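You operate a simulated robot arm through the tools that you are given. There is no shell and no other tool.

Carry out the task below with a simulated robot arm. There is one attempt and no reset: what you move stays moved.

Task
Shut the brown sensor clip in the tester box and plug it in.
Fine: brown plug in the brown socket; the PULSE lamp ends lit.

It is judged by the outcome, as a careful person would: the job done as asked, and still so three seconds after it is handed in. It fails if anything else is knocked over, pushed out of place, dropped, spilled or broken.

Robot
A 7-joint arm with a fingered hand, fixed in place. Base frame: the origin is at the foot of the arm, x ahead of it, y to its left, z up. Lengths are in m, angles in rad, forces in N, time in s.
Its first joint turns from -2.897 to 2.897 rad. Payload 3.7 kg.
The TCP is the grasp point between the finger pads, 0.025 m short of the fingertips. In the tool frame z runs along the fingers and y along their closing line. Largest opening 0.088 m; the body of the gripper starts 0.029 m behind the TCP. The gripper is a hand of 5 fingers: y runs from the thumb to the fingers, the wrist lies at [-0.013, -0.106, -0.174] in the tool frame, and closing takes about 1.5 s.
Orientation is that of the tool frame in the base frame, as a unit quaternion [w, x, y, z]. With the fingers straight down and the wrist toward the robot, the tool's x, y and z point along [0, 1, 0], [1, 0, 0] and [0, 0, -1] of the base frame.

Tools
- The arm moves only by the tool jog_arm. Its argument "targets" is a list of rows, each a list of 6 numbers: the shift along the base's x, y, z in m, then the turn, a rotation vector about the base's x, y, z in rad. In form: [[dx, dy, dz, wx, wy, wz], ...]. A call has 1 to 20 rows; each row shifts and turns the commanded pose from where the row before left it. "grip" is the opening, from 0 (shut) to 1 (fully open), set as the call begins (left out, the last holds). Rows are played at 5 a second. More than 0.05 m and 0.15 rad between two rows, or a gripper value outside its range, and nothing of the call is played. A pose out of reach is approached as far as the arm can. The call stops where the force on the tool passes 40 N (or 10 N more than at its start, if that is more) or the arm is blocked; 0.2 s more then pass. The fingers move at their own pace (about 0.108 m/s each) and stop on an object; they squeeze with about 33 N. The grip force told is the motor's: it shows also when the fingers shut on nothing. Time passes only in rows, and 0.2 s behind the last, so rows that do not move let the fingers close. The reply holds the time, the measured pose of the TCP, the force on the tool along the base axes, the opening and the grip force, in the units named above and with some noise, with the torque about the TCP (base axes, N m) and any sound that the robot's microphone picked up.
- Cameras (640 x 400 px; columns grow to the right, rows downward): "scene" is fixed at [0.4034, 0.4987, 1.6092]; the picture's right is [-0.82, -0.57, 0.00], its down [-0.42, 0.60, -0.69] and it looks along [0.39, -0.56, -0.73] (base axes); focal length 331 px, centre (320, 200). "wrist" rides on the gripper at [0.059, -0.079, -0.105] in the tool frame; the picture's right is [-0.73, 0.32, -0.61], its down [-0.62, -0.68, 0.38] and it looks along [-0.29, 0.66, 0.70] (tool axes); focal length 234 px, centre (320, 200). There is no depth. A picture from a camera that has moved, and an enlarged one, comes with that camera's place and axes in the base frame and with its lens. The place of the scene camera against the robot may be out by one fixed shift of up to 0.018 m in any direction.
- camera(camera): a new picture of that camera. No time passes.
- finger_targets(index, middle, ring, little, thumb_bend, thumb_turn): sets how far each is bent, from 0 (flat) to 1 (curled in); at 0.3 the hand is open as for a grip, at 0.7 the pads meet at the TCP. One left out holds its place. A second passes; each finger stops where it meets its share of the squeeze, and holds until it gets a number again. A gripper value or a shape takes the hand back. It gives what a move gives, with no picture; readings hold the bend of each and the force on index, middle, ring, little, thumb and palm. thumb_turn goes from beside the hand (0) to across from the fingers (1), as for a grip.
- set_grasp(shape): the hand has 5 fingers and takes this shape, open, in about a second: jaw (thumb against the fingers, like two jaws); tri (thumb and two fingers); tip (a fingertip pinch); poke (one finger out to press); point (the index stretched); flat (the hand flat); cup (the hand cupped); fist (a fist). The gripper value then closes the fingers along that shape, each until it touches; the sizes above hold for jaw. It gives what a move gives, with no picture.
- inspect(camera, box): a new picture of the part [left, top, right, bottom] of that camera's present view, enlarged. No time passes.
- sign_off(): hands the job in; it is judged then, once.

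Places have to be worked out from the pictures, the camera data and where the tool is seen. Open the gripper and draw the arm clear of the work before you hand the job in, unless the task says otherwise.

The tools are called by a JSON object that holds its "op" and its "data". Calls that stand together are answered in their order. jog_arm: Moves the arm, as the interface text tells. Its arguments: {"type":"object","properties":{"targets":{"type":"array"},"grip":{"type":"number"}},"required":["targets"]} The other tools are called the same way: set_grasp (shape) gives the hand a shape; finger_targets (index, middle, ring, little, thumb_bend, thumb_turn) moves the fingers one by one; camera (camera) takes a picture; inspect (camera, box) takes an enlarged picture of a part of a camera's view; sign_off () hands the job in.

At the start:

```text
time_s: 0.0
ee_pos: [0.493, 0.0666, 1.1756]
tool_rot: [0.0, 0.707, 0.707, 0.0]
ft_force: [0.2, -0.6, -0.4]
ft_torque: [0.0, 0.02, 0.01]
finger_gap: 0.0876
grip_force: 0.1
shape: jaw
bend: [0.3, 0.3, 0.3, 0.3, 0.3, 0.98]
finger forces: [0.1, 0.0, 0.0, 0.1, 0.0, 0.0]
```

scene: 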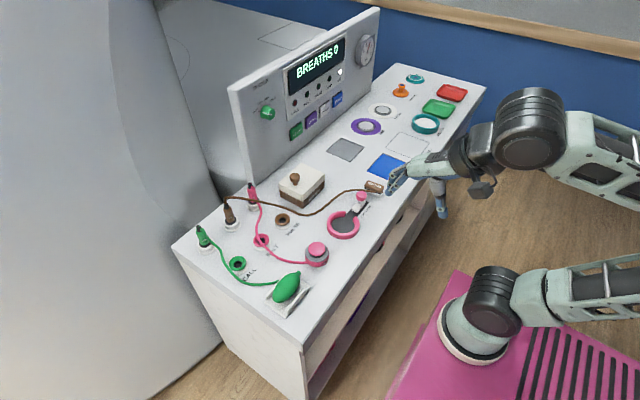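
wrist: 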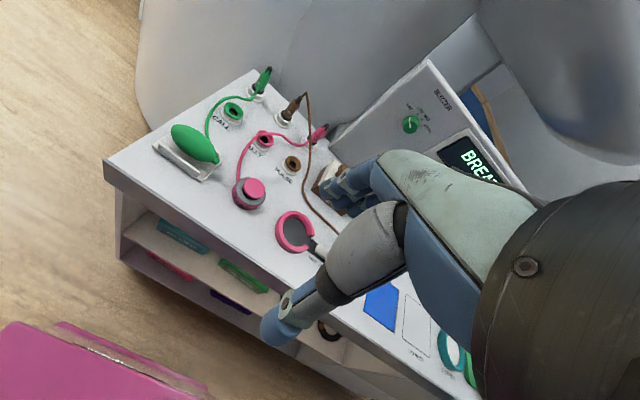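

I'll look closer at the work area before moving: the tester box, the brown clip, the brown plug and the brown socket.

{"op": "inspect", "data": {"camera": "scene", "box": [180, 150, 340, 250]}}

{"op": "inspect", "data": {"camera": "scene", "box": [290, 130, 450, 230]}}

{"op": "inspect", "data": {"camera": "scene", "box": [220, 20, 420, 145]}}

{"op": "inspect", "data": {"camera": "wrist", "box": [200, 60, 380, 260]}}

```text
4.00 times, centred on (260, 200) of scene
camera zoom: at [0.4034, 0.4987, 1.6092], right [-0.82, -0.57, 0.0], down [-0.42, 0.6, -0.69], along [0.39, -0.56, -0.73], focal length 1322 px, centre (560, 200)
```

zoom: 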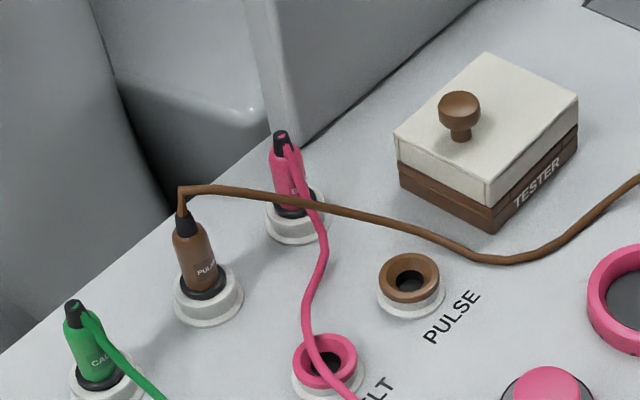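

```text
4.00 times, centred on (370, 180) of scene
camera zoom: at [0.4034, 0.4987, 1.6092], right [-0.82, -0.57, 0.0], down [-0.42, 0.6, -0.69], along [0.39, -0.56, -0.73], focal length 1322 px, centre (120, 280)
```

zoom: 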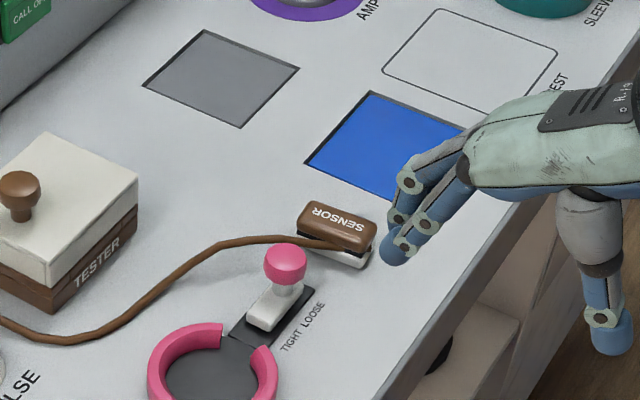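

```text
3.20 times, centred on (320, 82) of scene
camera zoom: at [0.4034, 0.4987, 1.6092], right [-0.82, -0.57, 0.0], down [-0.42, 0.6, -0.69], along [0.39, -0.56, -0.73], focal length 1058 px, centre (320, 576)
```

zoom: 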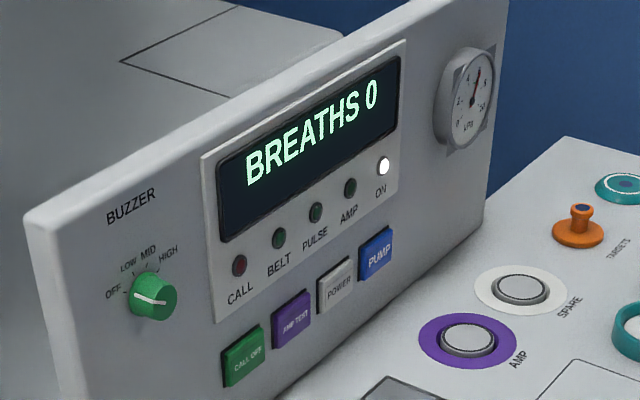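

```text
2.00 times, centred on (290, 160) of wrist
camera zoom: at [0.4129, 0.1251, 1.2807], right [0.32, -0.73, 0.61], down [-0.68, -0.62, -0.38], along [0.66, -0.29, -0.7], focal length 468 px, centre (380, 280)
```

zoom: 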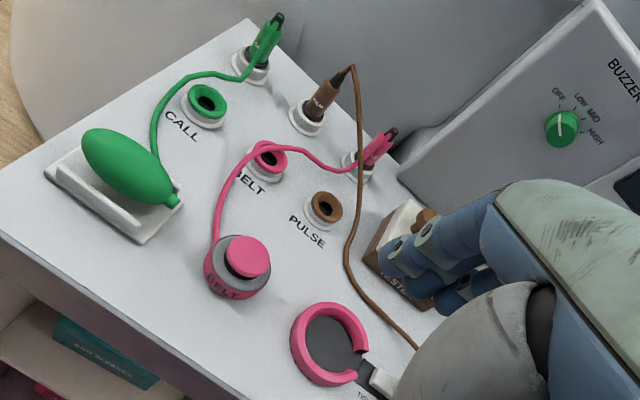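

The tester box (white lid with brown knob, TESTER label toward the robot) is near (0.87,-0.07), the sensor clip near (0.69,-0.22), the PULSE socket near (0.84,0.06) and the brown plug parked near (0.97,0.14). I'll move the hand, still high, to get a closer wrist-camera view of the box.

{"op": "jog_arm", "data": {"targets": [[0.03, -0.02, -0.01, 0, 0, 0], [0.03, -0.02, -0.01, 0, 0, 0], [0.03, -0.02, -0.01, 0, 0, 0], [0.03, -0.02, -0.02, 0, 0, 0], [0.03, -0.02, -0.02, 0, 0, 0]]}}

{"op": "camera", "data": {"camera": "wrist"}}

{"op": "camera", "data": {"camera": "scene"}}

```text
time_s: 1.2
ee_pos: [0.6409, -0.0347, 1.1072]
tool_rot: [0.001, 0.707, 0.707, 0.0]
ft_force: [-0.3, 1.1, -0.3]
ft_torque: [0.02, 0.0, 0.02]
finger_gap: 0.0875
grip_force: 0.0
shape: jaw
bend: [0.3, 0.3, 0.3, 0.3, 0.3, 0.98]
finger forces: [0.1, 0.0, 0.1, 0.1, 0.0, 0.0]
```

```text
taken
camera wrist: at [0.562, 0.0242, 1.2112], right [0.32, -0.73, 0.61], down [-0.68, -0.62, -0.38], along [0.66, -0.29, -0.7], focal length 234 px, centre (320, 200)
```

wrist: 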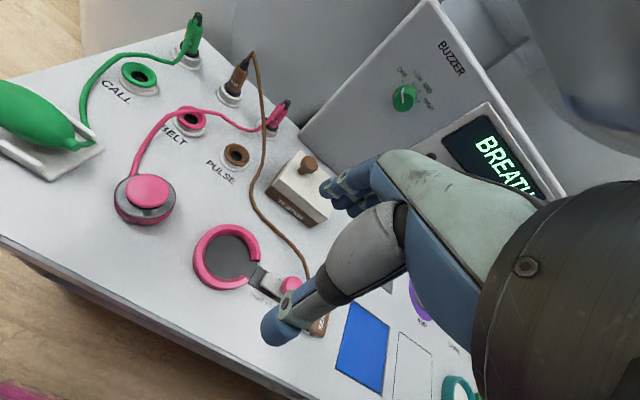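

```text
taken
```

scene: 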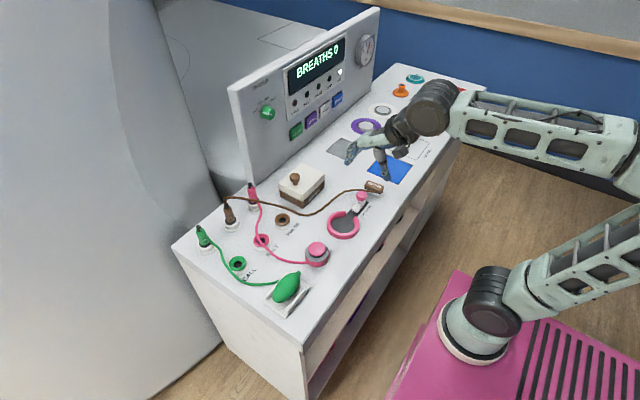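

Now I'll enlarge the wrist view of the box, plug, socket and clip for accurate pixel positions.

{"op": "inspect", "data": {"camera": "wrist", "box": [200, 120, 360, 220]}}

{"op": "inspect", "data": {"camera": "wrist", "box": [160, 0, 320, 200]}}

{"op": "inspect", "data": {"camera": "scene", "box": [320, 160, 400, 210]}}

{"op": "inspect", "data": {"camera": "scene", "box": [260, 150, 340, 200]}}

```text
4.00 times, centred on (280, 170) of wrist
camera zoom: at [0.562, 0.0242, 1.2112], right [0.32, -0.73, 0.61], down [-0.68, -0.62, -0.38], along [0.66, -0.29, -0.7], focal length 937 px, centre (480, 320)
```

zoom: 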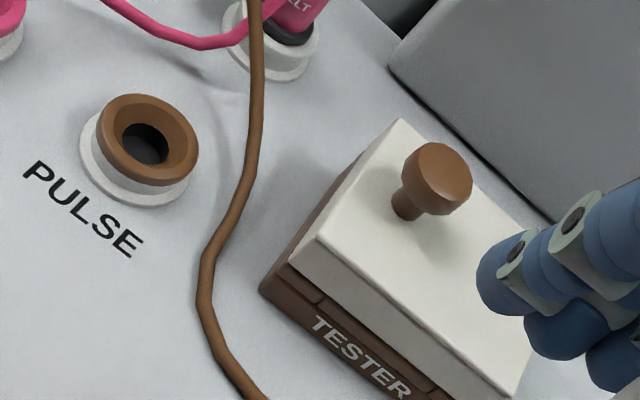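

```text
2.00 times, centred on (240, 100) of wrist
camera zoom: at [0.562, 0.0242, 1.2112], right [0.32, -0.73, 0.61], down [-0.68, -0.62, -0.38], along [0.66, -0.29, -0.7], focal length 468 px, centre (480, 400)
```

zoom: 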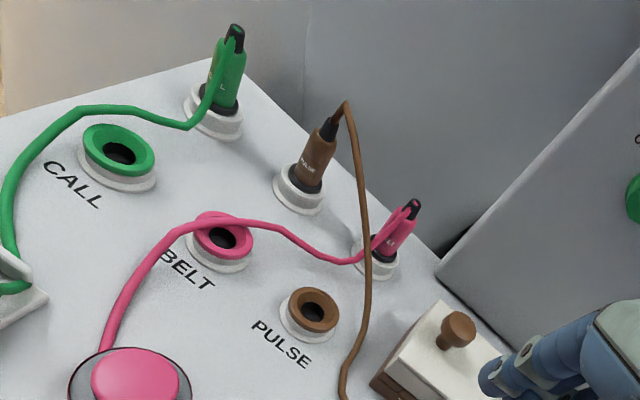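

```text
8.00 times, centred on (360, 185) of scene
camera zoom: at [0.4034, 0.4987, 1.6092], right [-0.82, -0.57, 0.0], down [-0.42, 0.6, -0.69], along [0.39, -0.56, -0.73], focal length 2645 px, centre (0, 320)
```

zoom: 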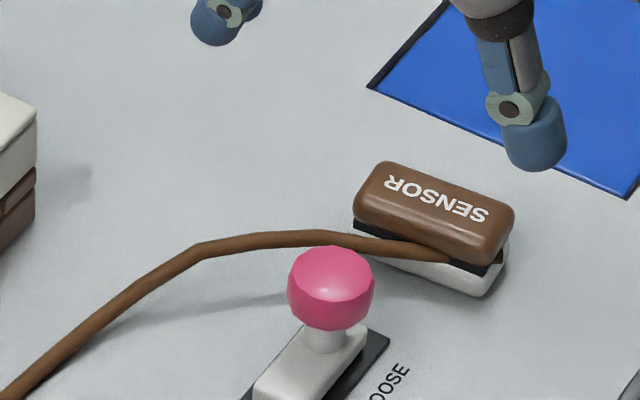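

```text
8.00 times, centred on (300, 175) of scene
camera zoom: at [0.4034, 0.4987, 1.6092], right [-0.82, -0.57, 0.0], down [-0.42, 0.6, -0.69], along [0.39, -0.56, -0.73], focal length 2645 px, centre (480, 400)
```

zoom: 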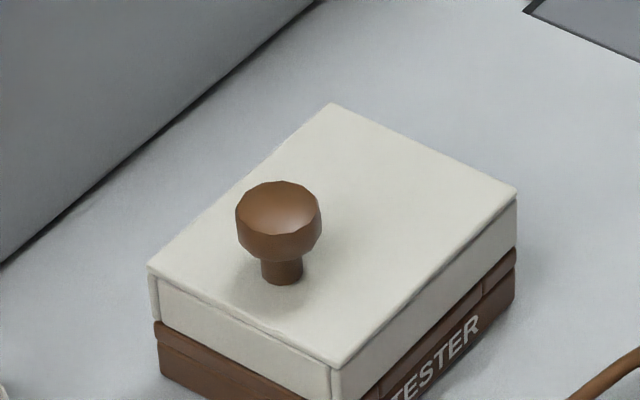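

The socket ring is triangulated at about (0.844, 0.061, 0.862), and the knob at about (0.871, -0.043, 0.935). The lid spans x 0.826–0.917 and y -0.134…-0.016, so it's probably hinged on the -y side. I'll move right for a close view of the clip and the box front.

{"op": "jog_arm", "data": {"targets": [[0, -0.04, -0.01, 0, 0, 0], [0, -0.04, -0.01, 0, 0, 0], [-0.01, -0.045, -0.01, 0, 0, 0], [-0.01, -0.045, -0.01, 0, 0, 0], [0, -0.045, -0.015, 0, 0, 0]]}}

{"op": "inspect", "data": {"camera": "wrist", "box": [160, 20, 320, 120]}}

{"op": "inspect", "data": {"camera": "wrist", "box": [150, 160, 310, 260]}}

{"op": "camera", "data": {"camera": "wrist"}}

```text
time_s: 2.4
ee_pos: [0.6243, -0.2491, 1.0492]
tool_rot: [0.0, 0.707, 0.707, 0.0]
ft_force: [-0.4, -0.4, 0.4]
ft_torque: [0.03, -0.02, 0.0]
finger_gap: 0.0879
grip_force: 0.0
shape: jaw
bend: [0.3, 0.3, 0.3, 0.3, 0.3, 0.98]
finger forces: [0.1, 0.0, 0.0, 0.0, 0.0, 0.0]
```

```text
4.00 times, centred on (240, 70) of wrist
camera zoom: at [0.5448, -0.1901, 1.1538], right [0.32, -0.73, 0.61], down [-0.68, -0.62, -0.38], along [0.66, -0.29, -0.7], focal length 937 px, centre (640, 720)
```

zoom: 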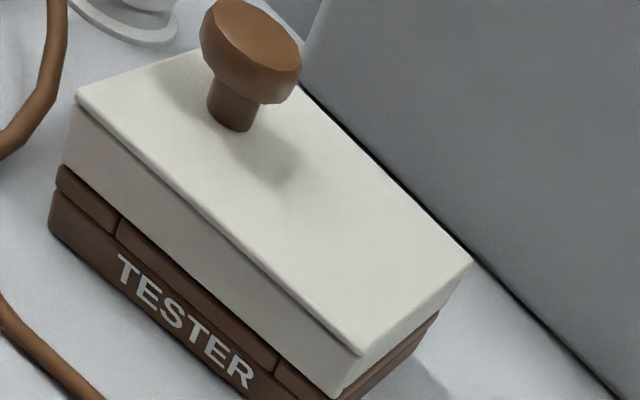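

```text
4.00 times, centred on (230, 210) of wrist
camera zoom: at [0.5448, -0.1901, 1.1538], right [0.32, -0.73, 0.61], down [-0.68, -0.62, -0.38], along [0.66, -0.29, -0.7], focal length 937 px, centre (680, 160)
```

zoom: 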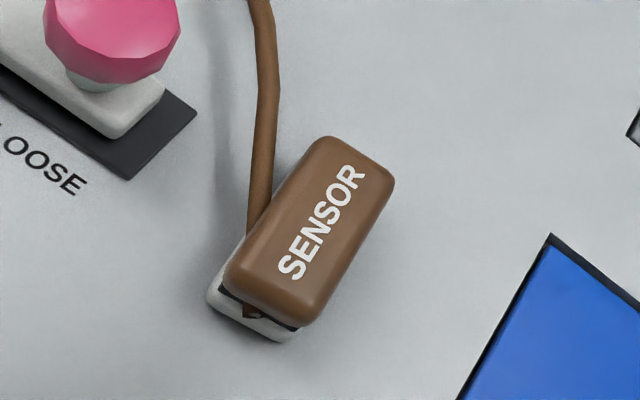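

```text
taken
camera wrist: at [0.5448, -0.1901, 1.1538], right [0.32, -0.73, 0.61], down [-0.68, -0.62, -0.38], along [0.66, -0.29, -0.7], focal length 234 px, centre (320, 200)
```

wrist: 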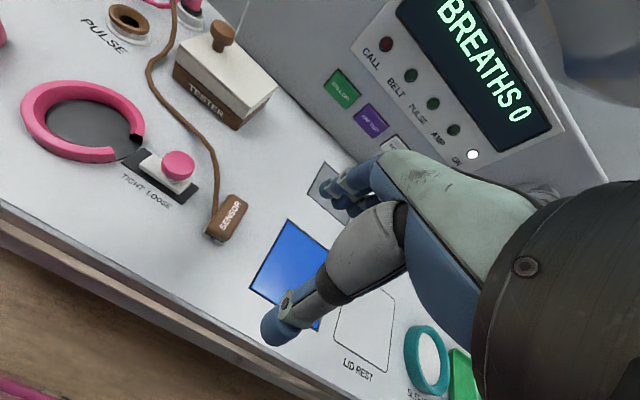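

There's a "LID REST" outline of lid size on the right, about (0.70,-0.50), so the lid is probably lift-off. The clip top is at about (0.682,-0.204,0.875), its long axis nearly along x, and the cable leaves its near end. I'll bring the hand above the lid knob, still high, and check alignment.

{"op": "jog_arm", "data": {"targets": [[0.02, 0.04, 0.01, 0, 0, 0], [0.03, 0.04, 0, 0, 0, 0], [0.03, 0.04, 0, 0, 0, 0], [0.03, 0.035, 0, 0, 0, 0], [0.03, 0.03, 0, 0, 0, 0], [0.035, 0.021, 0, 0, 0, 0], [0.035, 0, 0, 0, 0, 0], [0.037, 0, 0, 0, 0, 0]]}}

{"op": "camera", "data": {"camera": "wrist"}}

{"op": "inspect", "data": {"camera": "scene", "box": [220, 100, 380, 220]}}

```text
time_s: 4.2
ee_pos: [0.8696, -0.0438, 1.0598]
tool_rot: [0.0, 0.707, 0.707, 0.0]
ft_force: [-0.3, 0.3, 0.4]
ft_torque: [-0.01, -0.02, 0.03]
finger_gap: 0.0875
grip_force: 0.0
shape: jaw
bend: [0.3, 0.3, 0.3, 0.3, 0.3, 0.98]
finger forces: [0.0, 0.1, 0.0, 0.0, 0.0, 0.1]
```

```text
taken
camera wrist: at [0.79, 0.0159, 1.1642], right [0.32, -0.73, 0.61], down [-0.68, -0.62, -0.38], along [0.66, -0.29, -0.69], focal length 234 px, centre (320, 200)
```

wrist: 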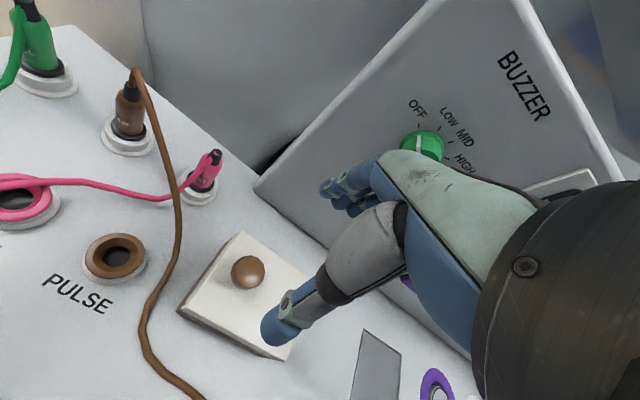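

```text
3.33 times, centred on (300, 160) of scene
camera zoom: at [0.4034, 0.4987, 1.6092], right [-0.82, -0.57, 0.0], down [-0.42, 0.6, -0.69], along [0.39, -0.56, -0.73], focal length 1102 px, centre (387, 333)
```

zoom: 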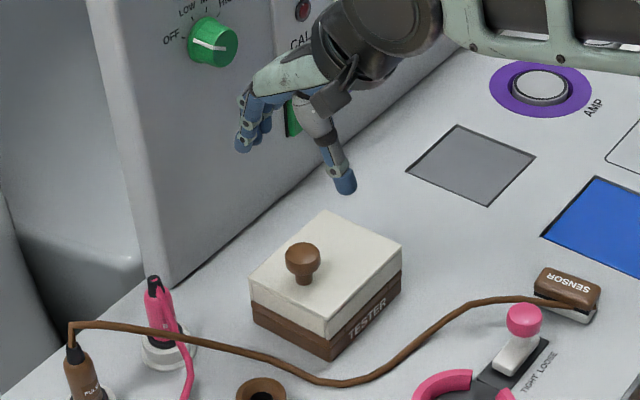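

The hand is over the knob and clear of the panel. I'll try the "tri" shape (thumb and two fingers), which suits a round knob, and look at how the other fingers sit.

{"op": "set_grasp", "data": {"shape": "tri"}}

{"op": "camera", "data": {"camera": "wrist"}}

{"op": "inspect", "data": {"camera": "scene", "box": [260, 90, 360, 160]}}

```text
time_s: 5.1
ee_pos: [0.8696, -0.0428, 1.0585]
tool_rot: [0.0, 0.707, 0.707, 0.0]
ft_force: [0.2, 0.0, -0.7]
ft_torque: [-0.01, -0.03, -0.01]
finger_gap: 0.0877
grip_force: 0.0
shape: tri
bend: [0.3, 0.3, 0.99, 0.99, 0.3, 0.98]
finger forces: [0.1, 0.0, 0.0, 0.1, 0.1, 0.0]
```

```text
taken
camera wrist: at [0.7899, 0.0158, 1.1634], right [0.32, -0.73, 0.61], down [-0.68, -0.62, -0.38], along [0.66, -0.29, -0.7], focal length 234 px, centre (320, 200)
```

wrist: 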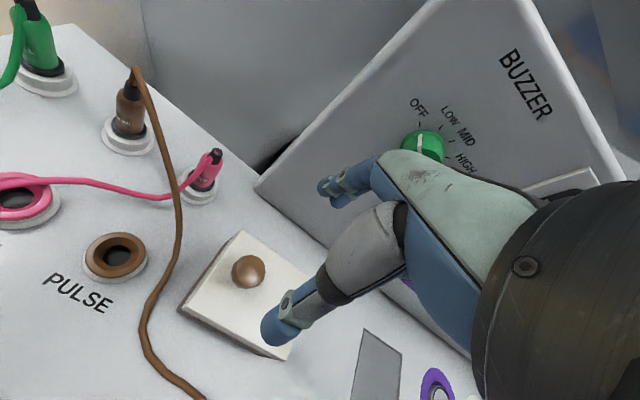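

```text
5.71 times, centred on (310, 125) of scene
camera zoom: at [0.4034, 0.4987, 1.6092], right [-0.82, -0.57, 0.0], down [-0.42, 0.6, -0.69], along [0.39, -0.56, -0.73], focal length 1889 px, centre (377, 629)
```

zoom: 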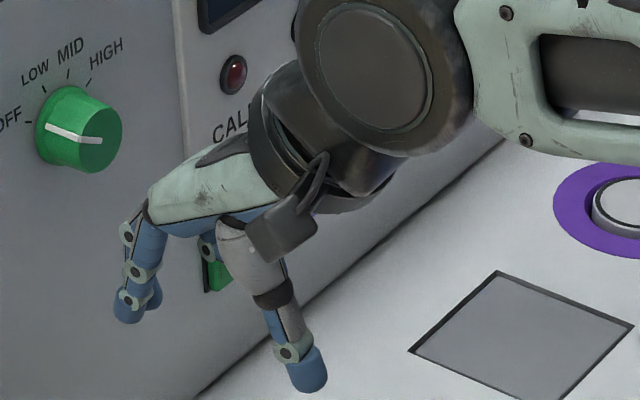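

The tri shape is good: thumb at x≈0.82 and fingers at x≈0.92, symmetric about the knob. I'll descend to put the pads at knob height.

{"op": "jog_arm", "data": {"targets": [[0, 0, -0.03, 0, 0, 0], [0, 0, -0.03, 0, 0, 0], [0, 0, -0.025, 0, 0, 0], [0, 0, -0.015, 0, 0, 0], [0, 0, -0.015, 0, 0, 0]]}}

{"op": "camera", "data": {"camera": "wrist"}}

{"op": "inspect", "data": {"camera": "scene", "box": [250, 120, 350, 200]}}

```text
time_s: 6.3
ee_pos: [0.8692, -0.0407, 0.9465]
tool_rot: [0.0, 0.707, 0.707, 0.001]
ft_force: [-0.3, 0.1, -0.6]
ft_torque: [0.01, 0.03, 0.01]
finger_gap: 0.0879
grip_force: 0.0
shape: tri
bend: [0.3, 0.3, 0.99, 0.99, 0.3, 0.98]
finger forces: [0.0, 0.0, 0.0, 0.1, 0.0, 0.0]
```

```text
taken
camera wrist: at [0.7899, 0.0179, 1.0508], right [0.32, -0.73, 0.61], down [-0.68, -0.62, -0.38], along [0.66, -0.29, -0.7], focal length 234 px, centre (320, 200)
```

wrist: 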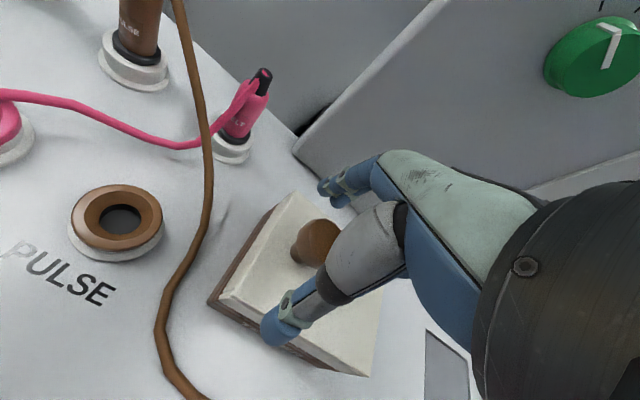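

```text
5.00 times, centred on (300, 160) of scene
camera zoom: at [0.4034, 0.4987, 1.6092], right [-0.82, -0.57, 0.0], down [-0.42, 0.6, -0.69], along [0.39, -0.56, -0.73], focal length 1653 px, centre (420, 400)
```

zoom: 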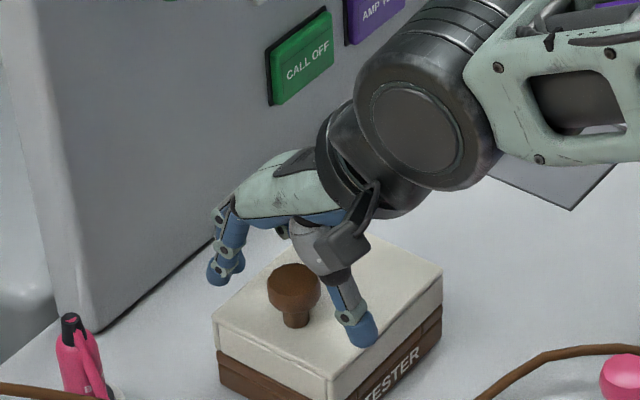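

The knob sits midway between thumb and fingers. I'll lower 5 mm more and then close on it.

{"op": "jog_arm", "data": {"targets": [[0.001, -0.001, -0.006, 0, 0, 0]]}}

{"op": "jog_arm", "data": {"targets": [[0, 0, 0, 0, 0, 0], [0, 0, 0, 0, 0, 0], [0, 0, 0, 0, 0, 0], [0, 0, 0, 0, 0, 0], [0, 0, 0, 0, 0, 0], [0, 0, 0, 0, 0, 0], [0, 0, 0, 0, 0, 0], [0, 0, 0, 0, 0, 0]], "grip": 0}}

{"op": "inspect", "data": {"camera": "scene", "box": [250, 120, 350, 200]}}

{"op": "camera", "data": {"camera": "wrist"}}

```text
time_s: 6.7
ee_pos: [0.8717, -0.0409, 0.9394]
tool_rot: [0.0, 0.707, 0.707, 0.001]
ft_force: [0.4, 0.4, 0.6]
ft_torque: [0.0, 0.02, 0.01]
finger_gap: 0.0877
grip_force: 0.1
shape: tri
bend: [0.3, 0.3, 0.99, 0.99, 0.3, 0.98]
finger forces: [0.0, 0.0, 0.0, 0.0, 0.0, 0.0]
```

```text
time_s: 8.5
ee_pos: [0.8699, -0.0423, 0.9399]
tool_rot: [0.0, 0.707, 0.707, 0.0]
ft_force: [-2.6, -7.2, -2.8]
ft_torque: [-0.17, -0.37, 0.02]
finger_gap: 0.0219
grip_force: 33.2
shape: tri
bend: [0.74, 0.73, 1.0, 1.0, 0.77, 1.0]
finger forces: [10.5, 17.3, 0.1, 0.0, 27.8, 0.0]
```

```text
5.00 times, centred on (300, 160) of scene
camera zoom: at [0.4034, 0.4987, 1.6092], right [-0.82, -0.57, 0.0], down [-0.42, 0.6, -0.69], along [0.39, -0.56, -0.73], focal length 1653 px, centre (420, 400)
```

zoom: 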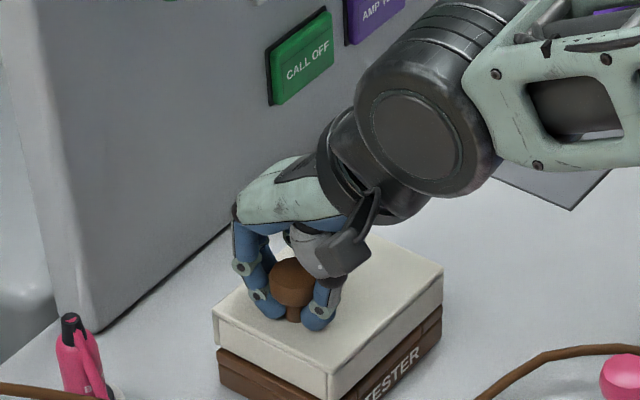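

```text
taken
camera wrist: at [0.7911, 0.0159, 1.0446], right [0.32, -0.73, 0.61], down [-0.68, -0.62, -0.38], along [0.66, -0.29, -0.7], focal length 234 px, centre (320, 200)
```

wrist: 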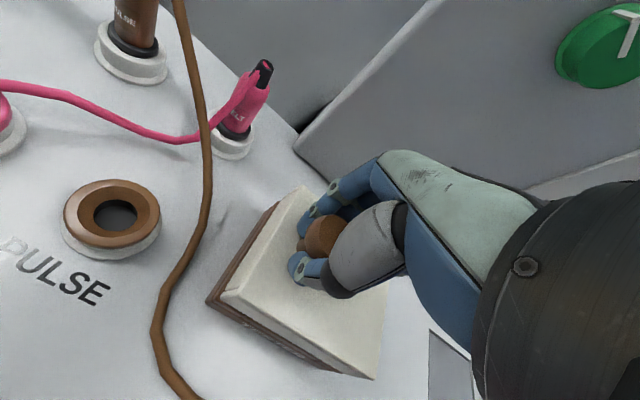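

The fingers hold the knob (gap 22 mm, grip 33 N) around its neck. I'll lift slowly a little and see whether the lid comes off or hinges.

{"op": "jog_arm", "data": {"targets": [[0, 0, 0.004, 0, 0, 0], [0, 0, 0.004, 0, 0, 0], [0, 0, 0.004, 0, 0, 0]]}}

{"op": "inspect", "data": {"camera": "scene", "box": [250, 120, 350, 200]}}

{"op": "inspect", "data": {"camera": "wrist", "box": [190, 160, 430, 390]}}

```text
time_s: 9.3
ee_pos: [0.8698, -0.0458, 0.9503]
tool_rot: [-0.001, 0.707, 0.707, -0.001]
ft_force: [-7.0, -17.0, -12.3]
ft_torque: [-0.22, -0.36, -0.03]
finger_gap: 0.0209
grip_force: 32.6
shape: tri
bend: [0.75, 0.63, 1.0, 1.0, 0.77, 1.0]
finger forces: [7.8, 18.5, 0.1, 0.1, 28.1, 0.1]
```

```text
5.00 times, centred on (300, 160) of scene
camera zoom: at [0.4034, 0.4987, 1.6092], right [-0.82, -0.57, 0.0], down [-0.42, 0.6, -0.69], along [0.39, -0.56, -0.73], focal length 1653 px, centre (420, 400)
```

zoom: 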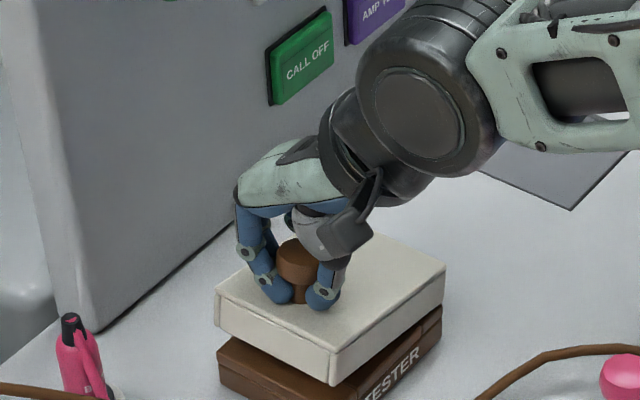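

```text
1.74 times, centred on (310, 275) of wrist
camera zoom: at [0.7912, 0.0137, 1.0556], right [0.32, -0.73, 0.61], down [-0.68, -0.62, -0.38], along [0.65, -0.29, -0.7], focal length 407 px, centre (337, 70)
```

zoom: 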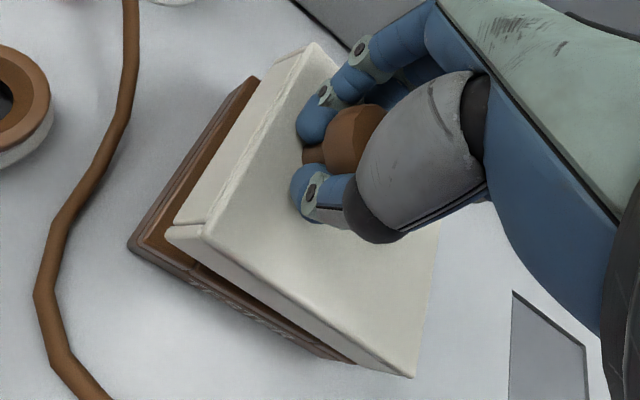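

The lid rises on its +y side while its -y edge stays down, and the force pulls the hand toward -y. That looks like a hinge on the -y edge. I'll ease along the arc (toward -y) and see whether the force drops.

{"op": "jog_arm", "data": {"targets": [[0, -0.004, 0, 0, 0, 0], [0, -0.004, 0.001, 0, 0, 0]]}}

{"op": "inspect", "data": {"camera": "scene", "box": [250, 120, 350, 200]}}

```text
time_s: 9.9
ee_pos: [0.8703, -0.0485, 0.9548]
tool_rot: [0.0, 0.706, 0.708, 0.001]
ft_force: [-8.3, 2.8, 0.1]
ft_torque: [0.22, -0.37, 0.01]
finger_gap: 0.0208
grip_force: 33.2
shape: tri
bend: [0.75, 0.64, 1.0, 1.0, 0.77, 1.0]
finger forces: [18.8, 14.9, 0.0, 0.1, 26.3, 0.0]
```

```text
5.00 times, centred on (300, 160) of scene
camera zoom: at [0.4034, 0.4987, 1.6092], right [-0.82, -0.57, 0.0], down [-0.42, 0.6, -0.69], along [0.39, -0.56, -0.73], focal length 1653 px, centre (420, 400)
```

zoom: 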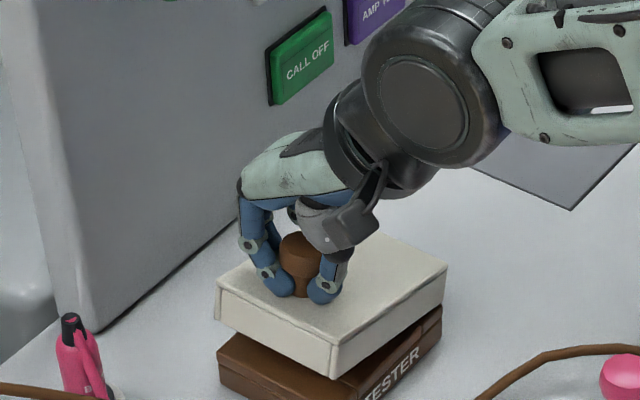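

The force nearly vanished when following the arc, and the lid is swinging about its -y edge, so it's hinged. I'll continue opening along the arc, tilting the hand along with it, and watch the forces.

{"op": "jog_arm", "data": {"targets": [[0, -0.0025, 0.0034, 0.03, 0, 0], [0, -0.0027, 0.0032, 0.03, 0, 0], [0, -0.003, 0.003, 0.03, 0, 0], [0, -0.0032, 0.0028, 0.03, 0, 0], [0, -0.0034, 0.0026, 0.03, 0, 0]]}}

{"op": "inspect", "data": {"camera": "scene", "box": [250, 110, 350, 200]}}

{"op": "camera", "data": {"camera": "wrist"}}

```text
time_s: 11.1
ee_pos: [0.8701, -0.0649, 0.9691]
tool_rot: [-0.052, 0.704, 0.706, 0.053]
ft_force: [-7.8, 17.7, 11.5]
ft_torque: [0.67, -0.41, 0.07]
finger_gap: 0.0212
grip_force: 32.9
shape: tri
bend: [0.75, 0.64, 1.0, 1.0, 0.77, 1.0]
finger forces: [38.0, 13.8, 0.0, 0.0, 26.5, 0.1]
```

```text
4.44 times, centred on (300, 155) of scene
camera zoom: at [0.4034, 0.4987, 1.6092], right [-0.82, -0.57, 0.0], down [-0.42, 0.6, -0.69], along [0.39, -0.56, -0.73], focal length 1469 px, centre (409, 400)
```

zoom: 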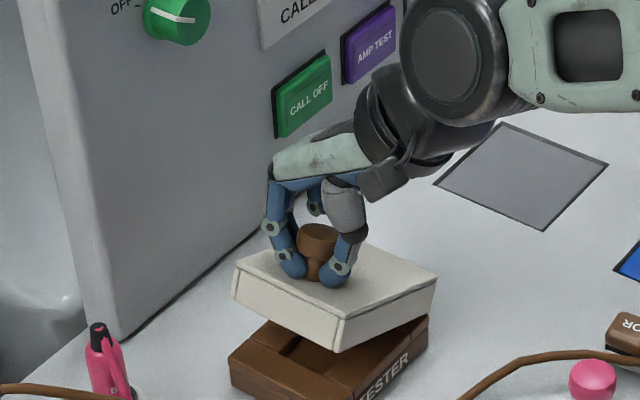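

```text
taken
camera wrist: at [0.7907, -0.0224, 1.0811], right [0.32, -0.81, 0.49], down [-0.68, -0.56, -0.47], along [0.66, -0.18, -0.73], focal length 234 px, centre (320, 200)
```

wrist: 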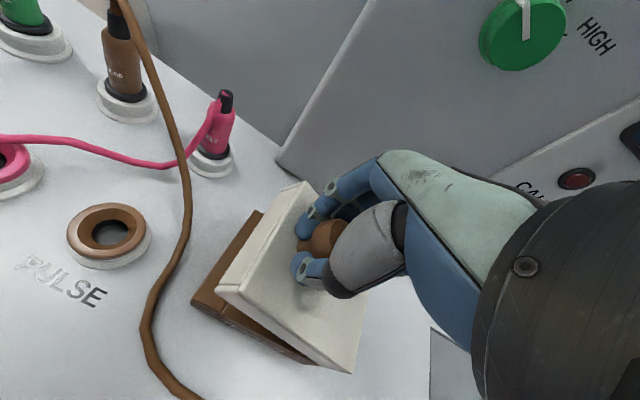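

The lid is swinging up and the base pocket is visible. The force now pushes the hand up and toward +y, so my arc was slightly tight. I'll relax outward and tilt the hand a bit more.

{"op": "jog_arm", "data": {"targets": [[0, 0.001, 0.0025, 0.04, 0, 0], [0, 0.001, 0.0025, 0.04, 0, 0]]}}

```text
time_s: 11.7
ee_pos: [0.8708, -0.0673, 0.9725]
tool_rot: [-0.081, 0.703, 0.702, 0.08]
ft_force: [-5.5, -3.7, -4.9]
ft_torque: [-0.01, -0.43, -0.03]
finger_gap: 0.0212
grip_force: 33.2
shape: tri
bend: [0.75, 0.64, 1.0, 1.0, 0.77, 1.0]
finger forces: [16.8, 17.2, 0.0, 0.0, 27.0, 0.1]
```

The forces dropped near zero. The hinge fits y≈-0.134, z≈0.883, radius ≈0.11 m, lid about 21° open. I'll continue the arc, rotating the hand rigidly with the lid.

{"op": "jog_arm", "data": {"targets": [[0, -0.0054, 0.0038, 0.06, 0, 0], [0, -0.0058, 0.0036, 0.06, 0, 0], [0, -0.0059, 0.0031, 0.06, 0, 0]]}}

```text
time_s: 12.5
ee_pos: [0.8696, -0.0821, 0.9829]
tool_rot: [-0.145, 0.693, 0.692, 0.143]
ft_force: [-10.3, -9.8, -15.7]
ft_torque: [-0.17, -0.32, -0.15]
finger_gap: 0.0211
grip_force: 33.0
shape: tri
bend: [0.75, 0.64, 1.0, 1.0, 0.77, 1.0]
finger forces: [7.9, 17.2, 0.0, 0.0, 28.9, 0.0]
```

Only a radial pull inward appears, so the hand is about 3 mm too far out. I'll continue with that correction.

{"op": "jog_arm", "data": {"targets": [[0, -0.0068, 0.0016, 0.055, 0, 0], [0, -0.0066, 0.0014, 0.055, 0, 0], [0, -0.0066, 0.0014, 0.055, 0, 0]]}}

{"op": "inspect", "data": {"camera": "scene", "box": [250, 100, 370, 200]}}

```text
time_s: 13.3
ee_pos: [0.8716, -0.1005, 0.9887]
tool_rot: [-0.2, 0.677, 0.679, 0.201]
ft_force: [-13.0, 1.8, 2.2]
ft_torque: [0.17, -0.19, -0.06]
finger_gap: 0.021
grip_force: 32.6
shape: tri
bend: [0.75, 0.64, 1.0, 1.0, 0.77, 1.0]
finger forces: [16.3, 14.8, 0.0, 0.1, 35.1, 0.1]
```

```text
4.00 times, centred on (310, 150) of scene
camera zoom: at [0.4034, 0.4987, 1.6092], right [-0.82, -0.57, 0.0], down [-0.42, 0.6, -0.69], along [0.39, -0.56, -0.73], focal length 1322 px, centre (360, 400)
```

zoom: 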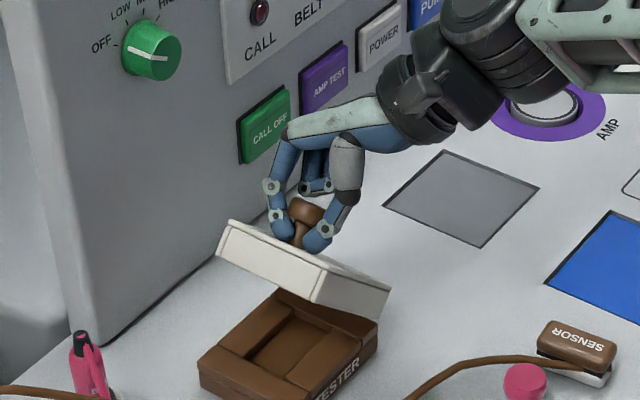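

The lid is about 40° open, forces are balanced, and the base shows a recess with a channel toward the robot for the cable. I'll continue opening, relieving the slight x push.

{"op": "jog_arm", "data": {"targets": [[-0.001, -0.0061, 0.0018, 0.057, 0, 0], [-0.001, -0.006, 0.0013, 0.057, 0, 0], [0, -0.0063, 0.001, 0.057, 0, 0], [0, -0.0064, 0.0007, 0.057, 0, 0]]}}

```text
time_s: 14.3
ee_pos: [0.87, -0.1261, 0.9942]
tool_rot: [-0.276, 0.65, 0.651, 0.277]
ft_force: [2.0, 4.4, 10.5]
ft_torque: [0.38, -0.52, -0.34]
finger_gap: 0.021
grip_force: 33.2
shape: tri
bend: [0.75, 0.63, 1.0, 1.0, 0.77, 1.0]
finger forces: [27.8, 17.7, 0.0, 0.0, 26.1, 0.0]
```

I'm following well. I'll keep going with a small outward correction and slightly more tilt.

{"op": "jog_arm", "data": {"targets": [[0, -0.0062, 0.001, 0.065, 0, 0], [0, -0.0064, 0.0006, 0.065, 0, 0], [0, -0.0062, 0.0002, 0.06, 0, 0], [0, -0.0063, -0.0006, 0.06, 0, 0]]}}

{"op": "inspect", "data": {"camera": "scene", "box": [250, 90, 410, 200]}}

```text
time_s: 15.3
ee_pos: [0.8688, -0.1516, 0.9927]
tool_rot: [-0.356, 0.611, 0.611, 0.354]
ft_force: [-0.8, 0.5, -8.4]
ft_torque: [-0.08, -0.32, -0.41]
finger_gap: 0.0209
grip_force: 33.0
shape: tri
bend: [0.75, 0.63, 1.0, 1.0, 0.77, 1.0]
finger forces: [17.3, 18.3, 0.0, 0.0, 27.1, 0.0]
```

```text
3.64 times, centred on (330, 145) of scene
camera zoom: at [0.4034, 0.4987, 1.6092], right [-0.82, -0.57, 0.0], down [-0.42, 0.6, -0.69], along [0.39, -0.56, -0.73], focal length 1202 px, centre (284, 400)
```

zoom: 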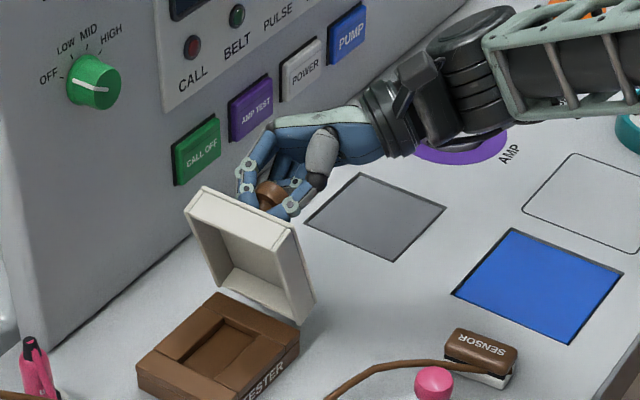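

The lid is about 67° open and hinge forces are small. The hand is clear of the panel. I'll continue to nearly vertical.

{"op": "jog_arm", "data": {"targets": [[0, -0.0066, -0.0016, 0.06, 0, 0], [0, -0.0065, -0.002, 0.06, 0, 0], [0, -0.0063, -0.0022, 0.06, 0, 0], [0, -0.0062, -0.0025, 0.06, 0, 0]]}}

{"op": "camera", "data": {"camera": "scene"}}

```text
time_s: 16.3
ee_pos: [0.8693, -0.177, 0.9861]
tool_rot: [-0.425, 0.565, 0.565, 0.426]
ft_force: [3.4, 2.0, -4.6]
ft_torque: [0.05, -0.21, -0.61]
finger_gap: 0.0208
grip_force: 33.3
shape: tri
bend: [0.75, 0.62, 1.0, 1.0, 0.77, 1.0]
finger forces: [18.5, 19.2, 0.0, 0.1, 26.0, 0.0]
```

```text
taken
```

scene: 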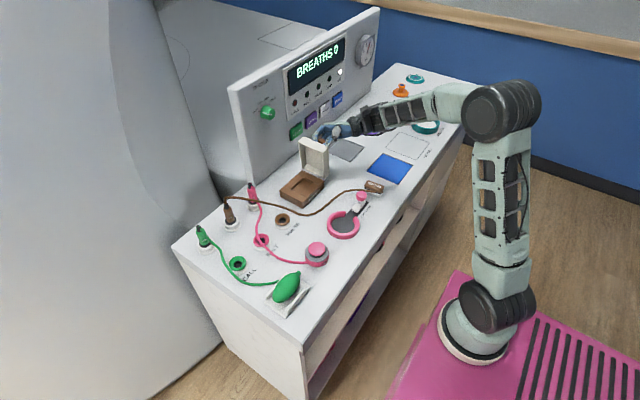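

The lid is about 80° open with light forces. I'll go past vertical, watching for the stop.

{"op": "jog_arm", "data": {"targets": [[0, -0.006, -0.003, 0.06, 0, 0], [0, -0.006, -0.0032, 0.06, 0, 0], [0, -0.0057, -0.0035, 0.06, 0, 0]]}}

{"op": "inspect", "data": {"camera": "scene", "box": [260, 80, 460, 205]}}

```text
time_s: 17.1
ee_pos: [0.8698, -0.1941, 0.9763]
tool_rot: [-0.475, 0.523, 0.524, 0.475]
ft_force: [-1.4, 0.8, -1.1]
ft_torque: [0.07, -0.11, -0.54]
finger_gap: 0.0209
grip_force: 32.9
shape: tri
bend: [0.75, 0.62, 1.0, 1.0, 0.77, 1.0]
finger forces: [19.5, 17.1, 0.0, 0.0, 26.8, 0.0]
```

```text
3.20 times, centred on (360, 142) of scene
camera zoom: at [0.4034, 0.4987, 1.6092], right [-0.82, -0.57, 0.0], down [-0.42, 0.6, -0.69], along [0.39, -0.56, -0.73], focal length 1058 px, centre (192, 384)
```

zoom: 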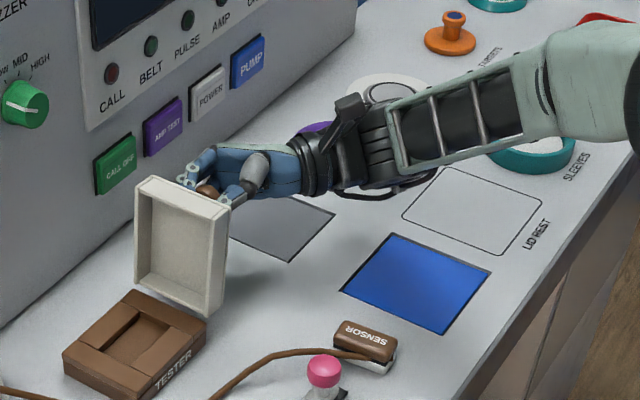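

The lid is vertical now (about 91°). I'll take two or three more small steps to find a rest position beyond vertical.

{"op": "jog_arm", "data": {"targets": [[0, -0.0056, -0.0038, 0.06, 0, 0], [0, -0.0054, -0.0041, 0.06, 0, 0]]}}

{"op": "inspect", "data": {"camera": "scene", "box": [260, 80, 460, 205]}}

```text
time_s: 17.7
ee_pos: [0.8687, -0.2034, 0.9694]
tool_rot: [0.506, -0.493, -0.496, -0.505]
ft_force: [1.5, 15.6, 5.9]
ft_torque: [0.07, -0.12, -0.51]
finger_gap: 0.0202
grip_force: 33.2
shape: tri
bend: [0.74, 0.62, 1.0, 1.0, 0.77, 1.0]
finger forces: [15.7, 18.4, 0.0, 0.0, 27.4, 0.0]
```

```text
3.20 times, centred on (360, 142) of scene
camera zoom: at [0.4034, 0.4987, 1.6092], right [-0.82, -0.57, 0.0], down [-0.42, 0.6, -0.69], along [0.39, -0.56, -0.73], focal length 1058 px, centre (192, 384)
```

zoom: 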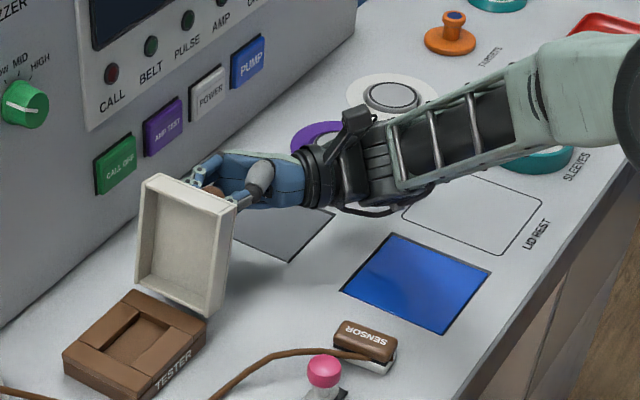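

Resistance to further opening appeared, so the lid is at its stop around 95°. I'll relieve the push slightly and then release.

{"op": "jog_arm", "data": {"targets": [[0, 0.0015, 0.001, 0, 0, 0], [0, 0, 0, 0, 0, 0]]}}

{"op": "jog_arm", "data": {"targets": [[0, 0, 0, 0, 0, 0], [0, 0, 0, 0, 0, 0], [0, 0, 0, 0, 0, 0], [0, 0, 0, 0, 0, 0], [0, 0, 0, 0, 0, 0], [0, 0, 0, 0, 0, 0]], "grip": 1}}

{"op": "inspect", "data": {"camera": "scene", "box": [260, 80, 460, 205]}}

{"op": "camera", "data": {"camera": "wrist"}}

```text
time_s: 18.3
ee_pos: [0.8699, -0.2038, 0.9693]
tool_rot: [-0.505, 0.494, 0.495, 0.505]
ft_force: [0.7, 14.4, 2.8]
ft_torque: [0.02, -0.08, -0.46]
finger_gap: 0.0199
grip_force: 32.7
shape: tri
bend: [0.74, 0.62, 1.0, 1.0, 0.77, 1.0]
finger forces: [14.4, 18.5, 0.1, 0.0, 27.0, 0.0]
```

```text
time_s: 19.7
ee_pos: [0.8679, -0.2038, 0.9697]
tool_rot: [0.506, -0.495, -0.494, -0.505]
ft_force: [-0.3, -0.4, -0.1]
ft_torque: [0.01, -0.01, 0.01]
finger_gap: 0.0874
grip_force: 0.2
shape: tri
bend: [0.3, 0.3, 0.99, 0.99, 0.3, 0.98]
finger forces: [0.0, 0.1, 0.0, 0.0, 0.0, 0.0]
```

```text
3.20 times, centred on (360, 142) of scene
camera zoom: at [0.4034, 0.4987, 1.6092], right [-0.82, -0.57, 0.0], down [-0.42, 0.6, -0.69], along [0.39, -0.56, -0.73], focal length 1058 px, centre (192, 384)
```

zoom: 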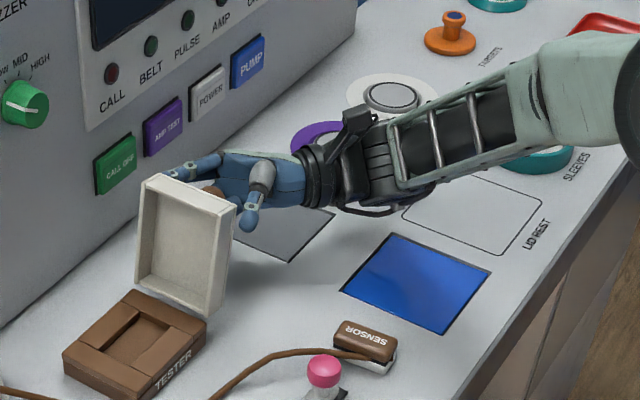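

```text
taken
camera wrist: at [0.7887, -0.3109, 1.0252], right [0.32, -0.59, -0.74], down [-0.68, 0.4, -0.61], along [0.66, 0.7, -0.27], focal length 234 px, centre (320, 200)
```

wrist: 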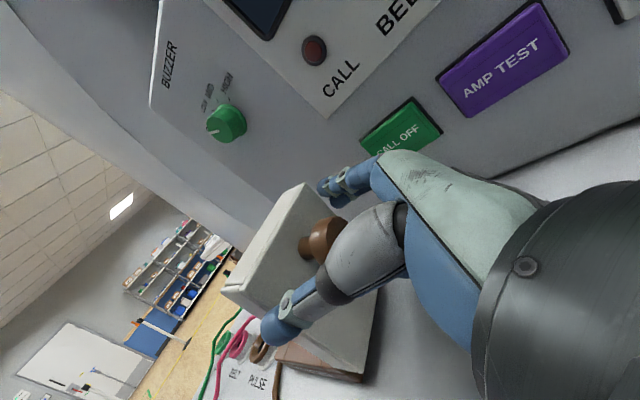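

The lid stays open by itself. I'll zoom in on the open base to understand the recess before moving away.

{"op": "inspect", "data": {"camera": "scene", "box": [270, 150, 340, 210]}}

{"op": "jog_arm", "data": {"targets": [[0, -0.02, 0.001, 0, 0, 0], [0, -0.03, 0.003, 0, 0, 0], [0, -0.03, 0.01, 0, 0, 0], [-0.01, -0.02, 0.03, -0.08, 0, 0], [-0.01, -0.01, 0.04, -0.1, 0, 0]]}}

{"op": "camera", "data": {"camera": "scene"}}

```text
6.67 times, centred on (305, 180) of scene
camera zoom: at [0.4034, 0.4987, 1.6092], right [-0.82, -0.57, 0.0], down [-0.42, 0.6, -0.69], along [0.39, -0.56, -0.73], focal length 2204 px, centre (420, 333)
```

zoom: 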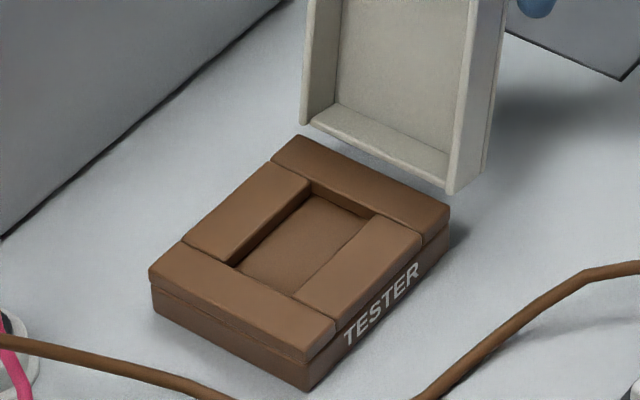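

```text
time_s: 20.9
ee_pos: [0.8467, -0.3139, 1.0514]
tool_rot: [-0.459, 0.539, 0.537, 0.459]
ft_force: [-0.4, 0.0, -0.4]
ft_torque: [0.02, 0.04, 0.0]
finger_gap: 0.0878
grip_force: 0.0
shape: tri
bend: [0.3, 0.3, 0.99, 0.99, 0.3, 0.98]
finger forces: [0.0, 0.1, 0.1, 0.0, 0.0, 0.1]
```

```text
taken
```

scene: 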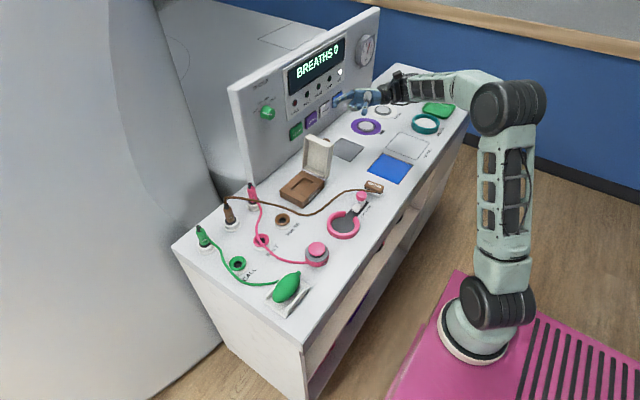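

The recess is a closed rectangle of about 37 × 66 mm, long along y, centred near (0.867,-0.071), while the clip is about 56 × 30 mm and lies along x. So the clip must be turned about 90°, ideally with the cable end toward +y. I'll bring the hand upright and back for a close look at the clip and cable.

{"op": "jog_arm", "data": {"targets": [[-0.02, 0.0, 0.005, -0.14, 0, 0], [-0.02, 0.0, 0.005, -0.14, 0, 0], [-0.02, 0.0, 0, -0.14, 0, 0], [-0.02, 0.0, 0, -0.14, 0, 0], [-0.02, 0.0, 0, -0.14, 0, 0], [-0.02, 0.0, 0, -0.14, 0, 0], [-0.02, 0.0, 0, -0.14, 0, 0], [-0.02, 0.0, 0, -0.14, 0, 0], [-0.02, 0.0, -0.01, -0.14, 0, 0], [-0.02, 0.01, -0.02, -0.145, 0, 0]]}}

{"op": "camera", "data": {"camera": "wrist"}}

{"op": "inspect", "data": {"camera": "scene", "box": [345, 165, 405, 205]}}

```text
time_s: 23.1
ee_pos: [0.6455, -0.3037, 1.0308]
tool_rot: [-0.002, 0.707, 0.707, 0.002]
ft_force: [-0.2, -0.6, 0.6]
ft_torque: [0.0, -0.01, 0.01]
finger_gap: 0.0879
grip_force: 0.1
shape: tri
bend: [0.3, 0.3, 0.99, 0.99, 0.3, 0.98]
finger forces: [0.1, 0.1, 0.0, 0.1, 0.0, 0.0]
```

```text
taken
camera wrist: at [0.5674, -0.2446, 1.1363], right [0.32, -0.73, 0.6], down [-0.68, -0.62, -0.39], along [0.66, -0.29, -0.7], focal length 234 px, centre (320, 200)
```

wrist: 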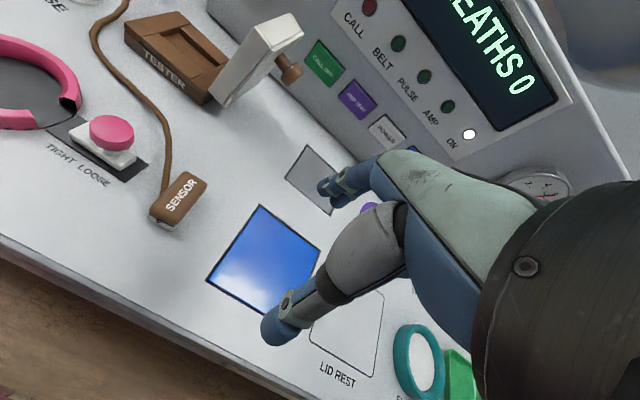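

```text
10.00 times, centred on (375, 185) of scene
camera zoom: at [0.4034, 0.4987, 1.6092], right [-0.82, -0.57, 0.0], down [-0.42, 0.6, -0.69], along [0.39, -0.56, -0.73], focal length 3306 px, centre (-230, 350)
```

zoom: 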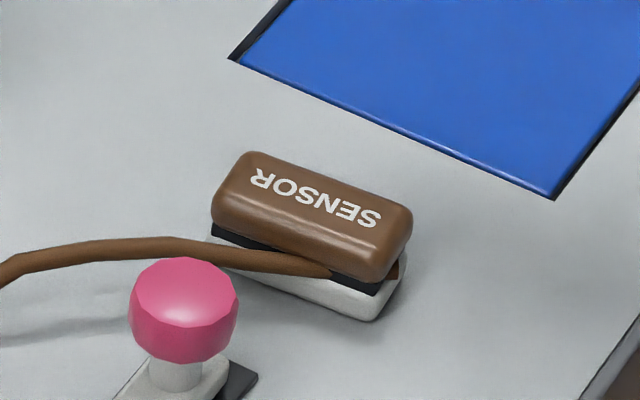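

The cable emerges low on the clip's +y side, and the upper brown half is free to grip. I'll zoom in on the clip from the wrist for exact position and yaw.

{"op": "inspect", "data": {"camera": "wrist", "box": [130, 150, 230, 250]}}

{"op": "inspect", "data": {"camera": "wrist", "box": [110, 0, 310, 120]}}

```text
4.00 times, centred on (180, 200) of wrist
camera zoom: at [0.5674, -0.2446, 1.1363], right [0.32, -0.73, 0.6], down [-0.68, -0.62, -0.39], along [0.66, -0.29, -0.7], focal length 937 px, centre (880, 200)
```

zoom: 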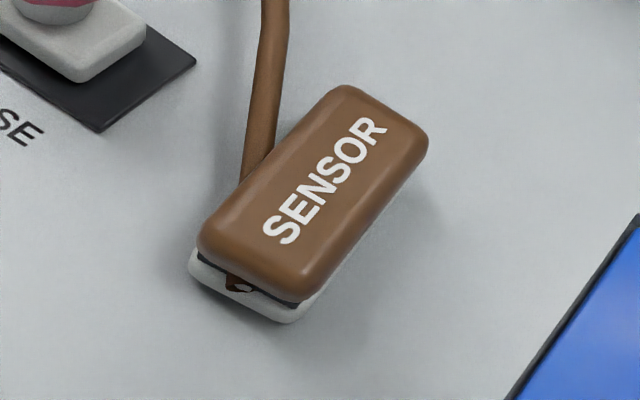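

```text
3.20 times, centred on (210, 60) of wrist
camera zoom: at [0.5674, -0.2446, 1.1363], right [0.32, -0.73, 0.6], down [-0.68, -0.62, -0.39], along [0.66, -0.29, -0.7], focal length 749 px, centre (672, 648)
```

zoom: 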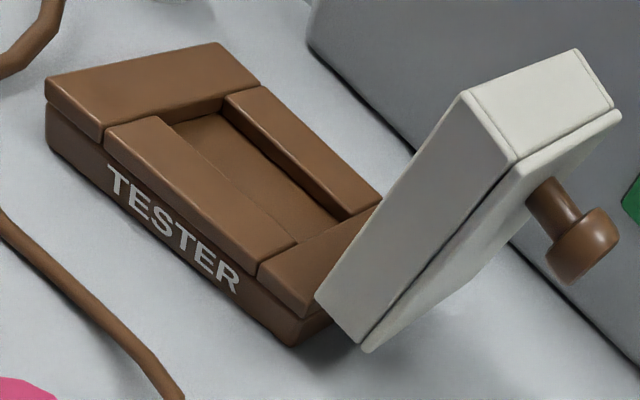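

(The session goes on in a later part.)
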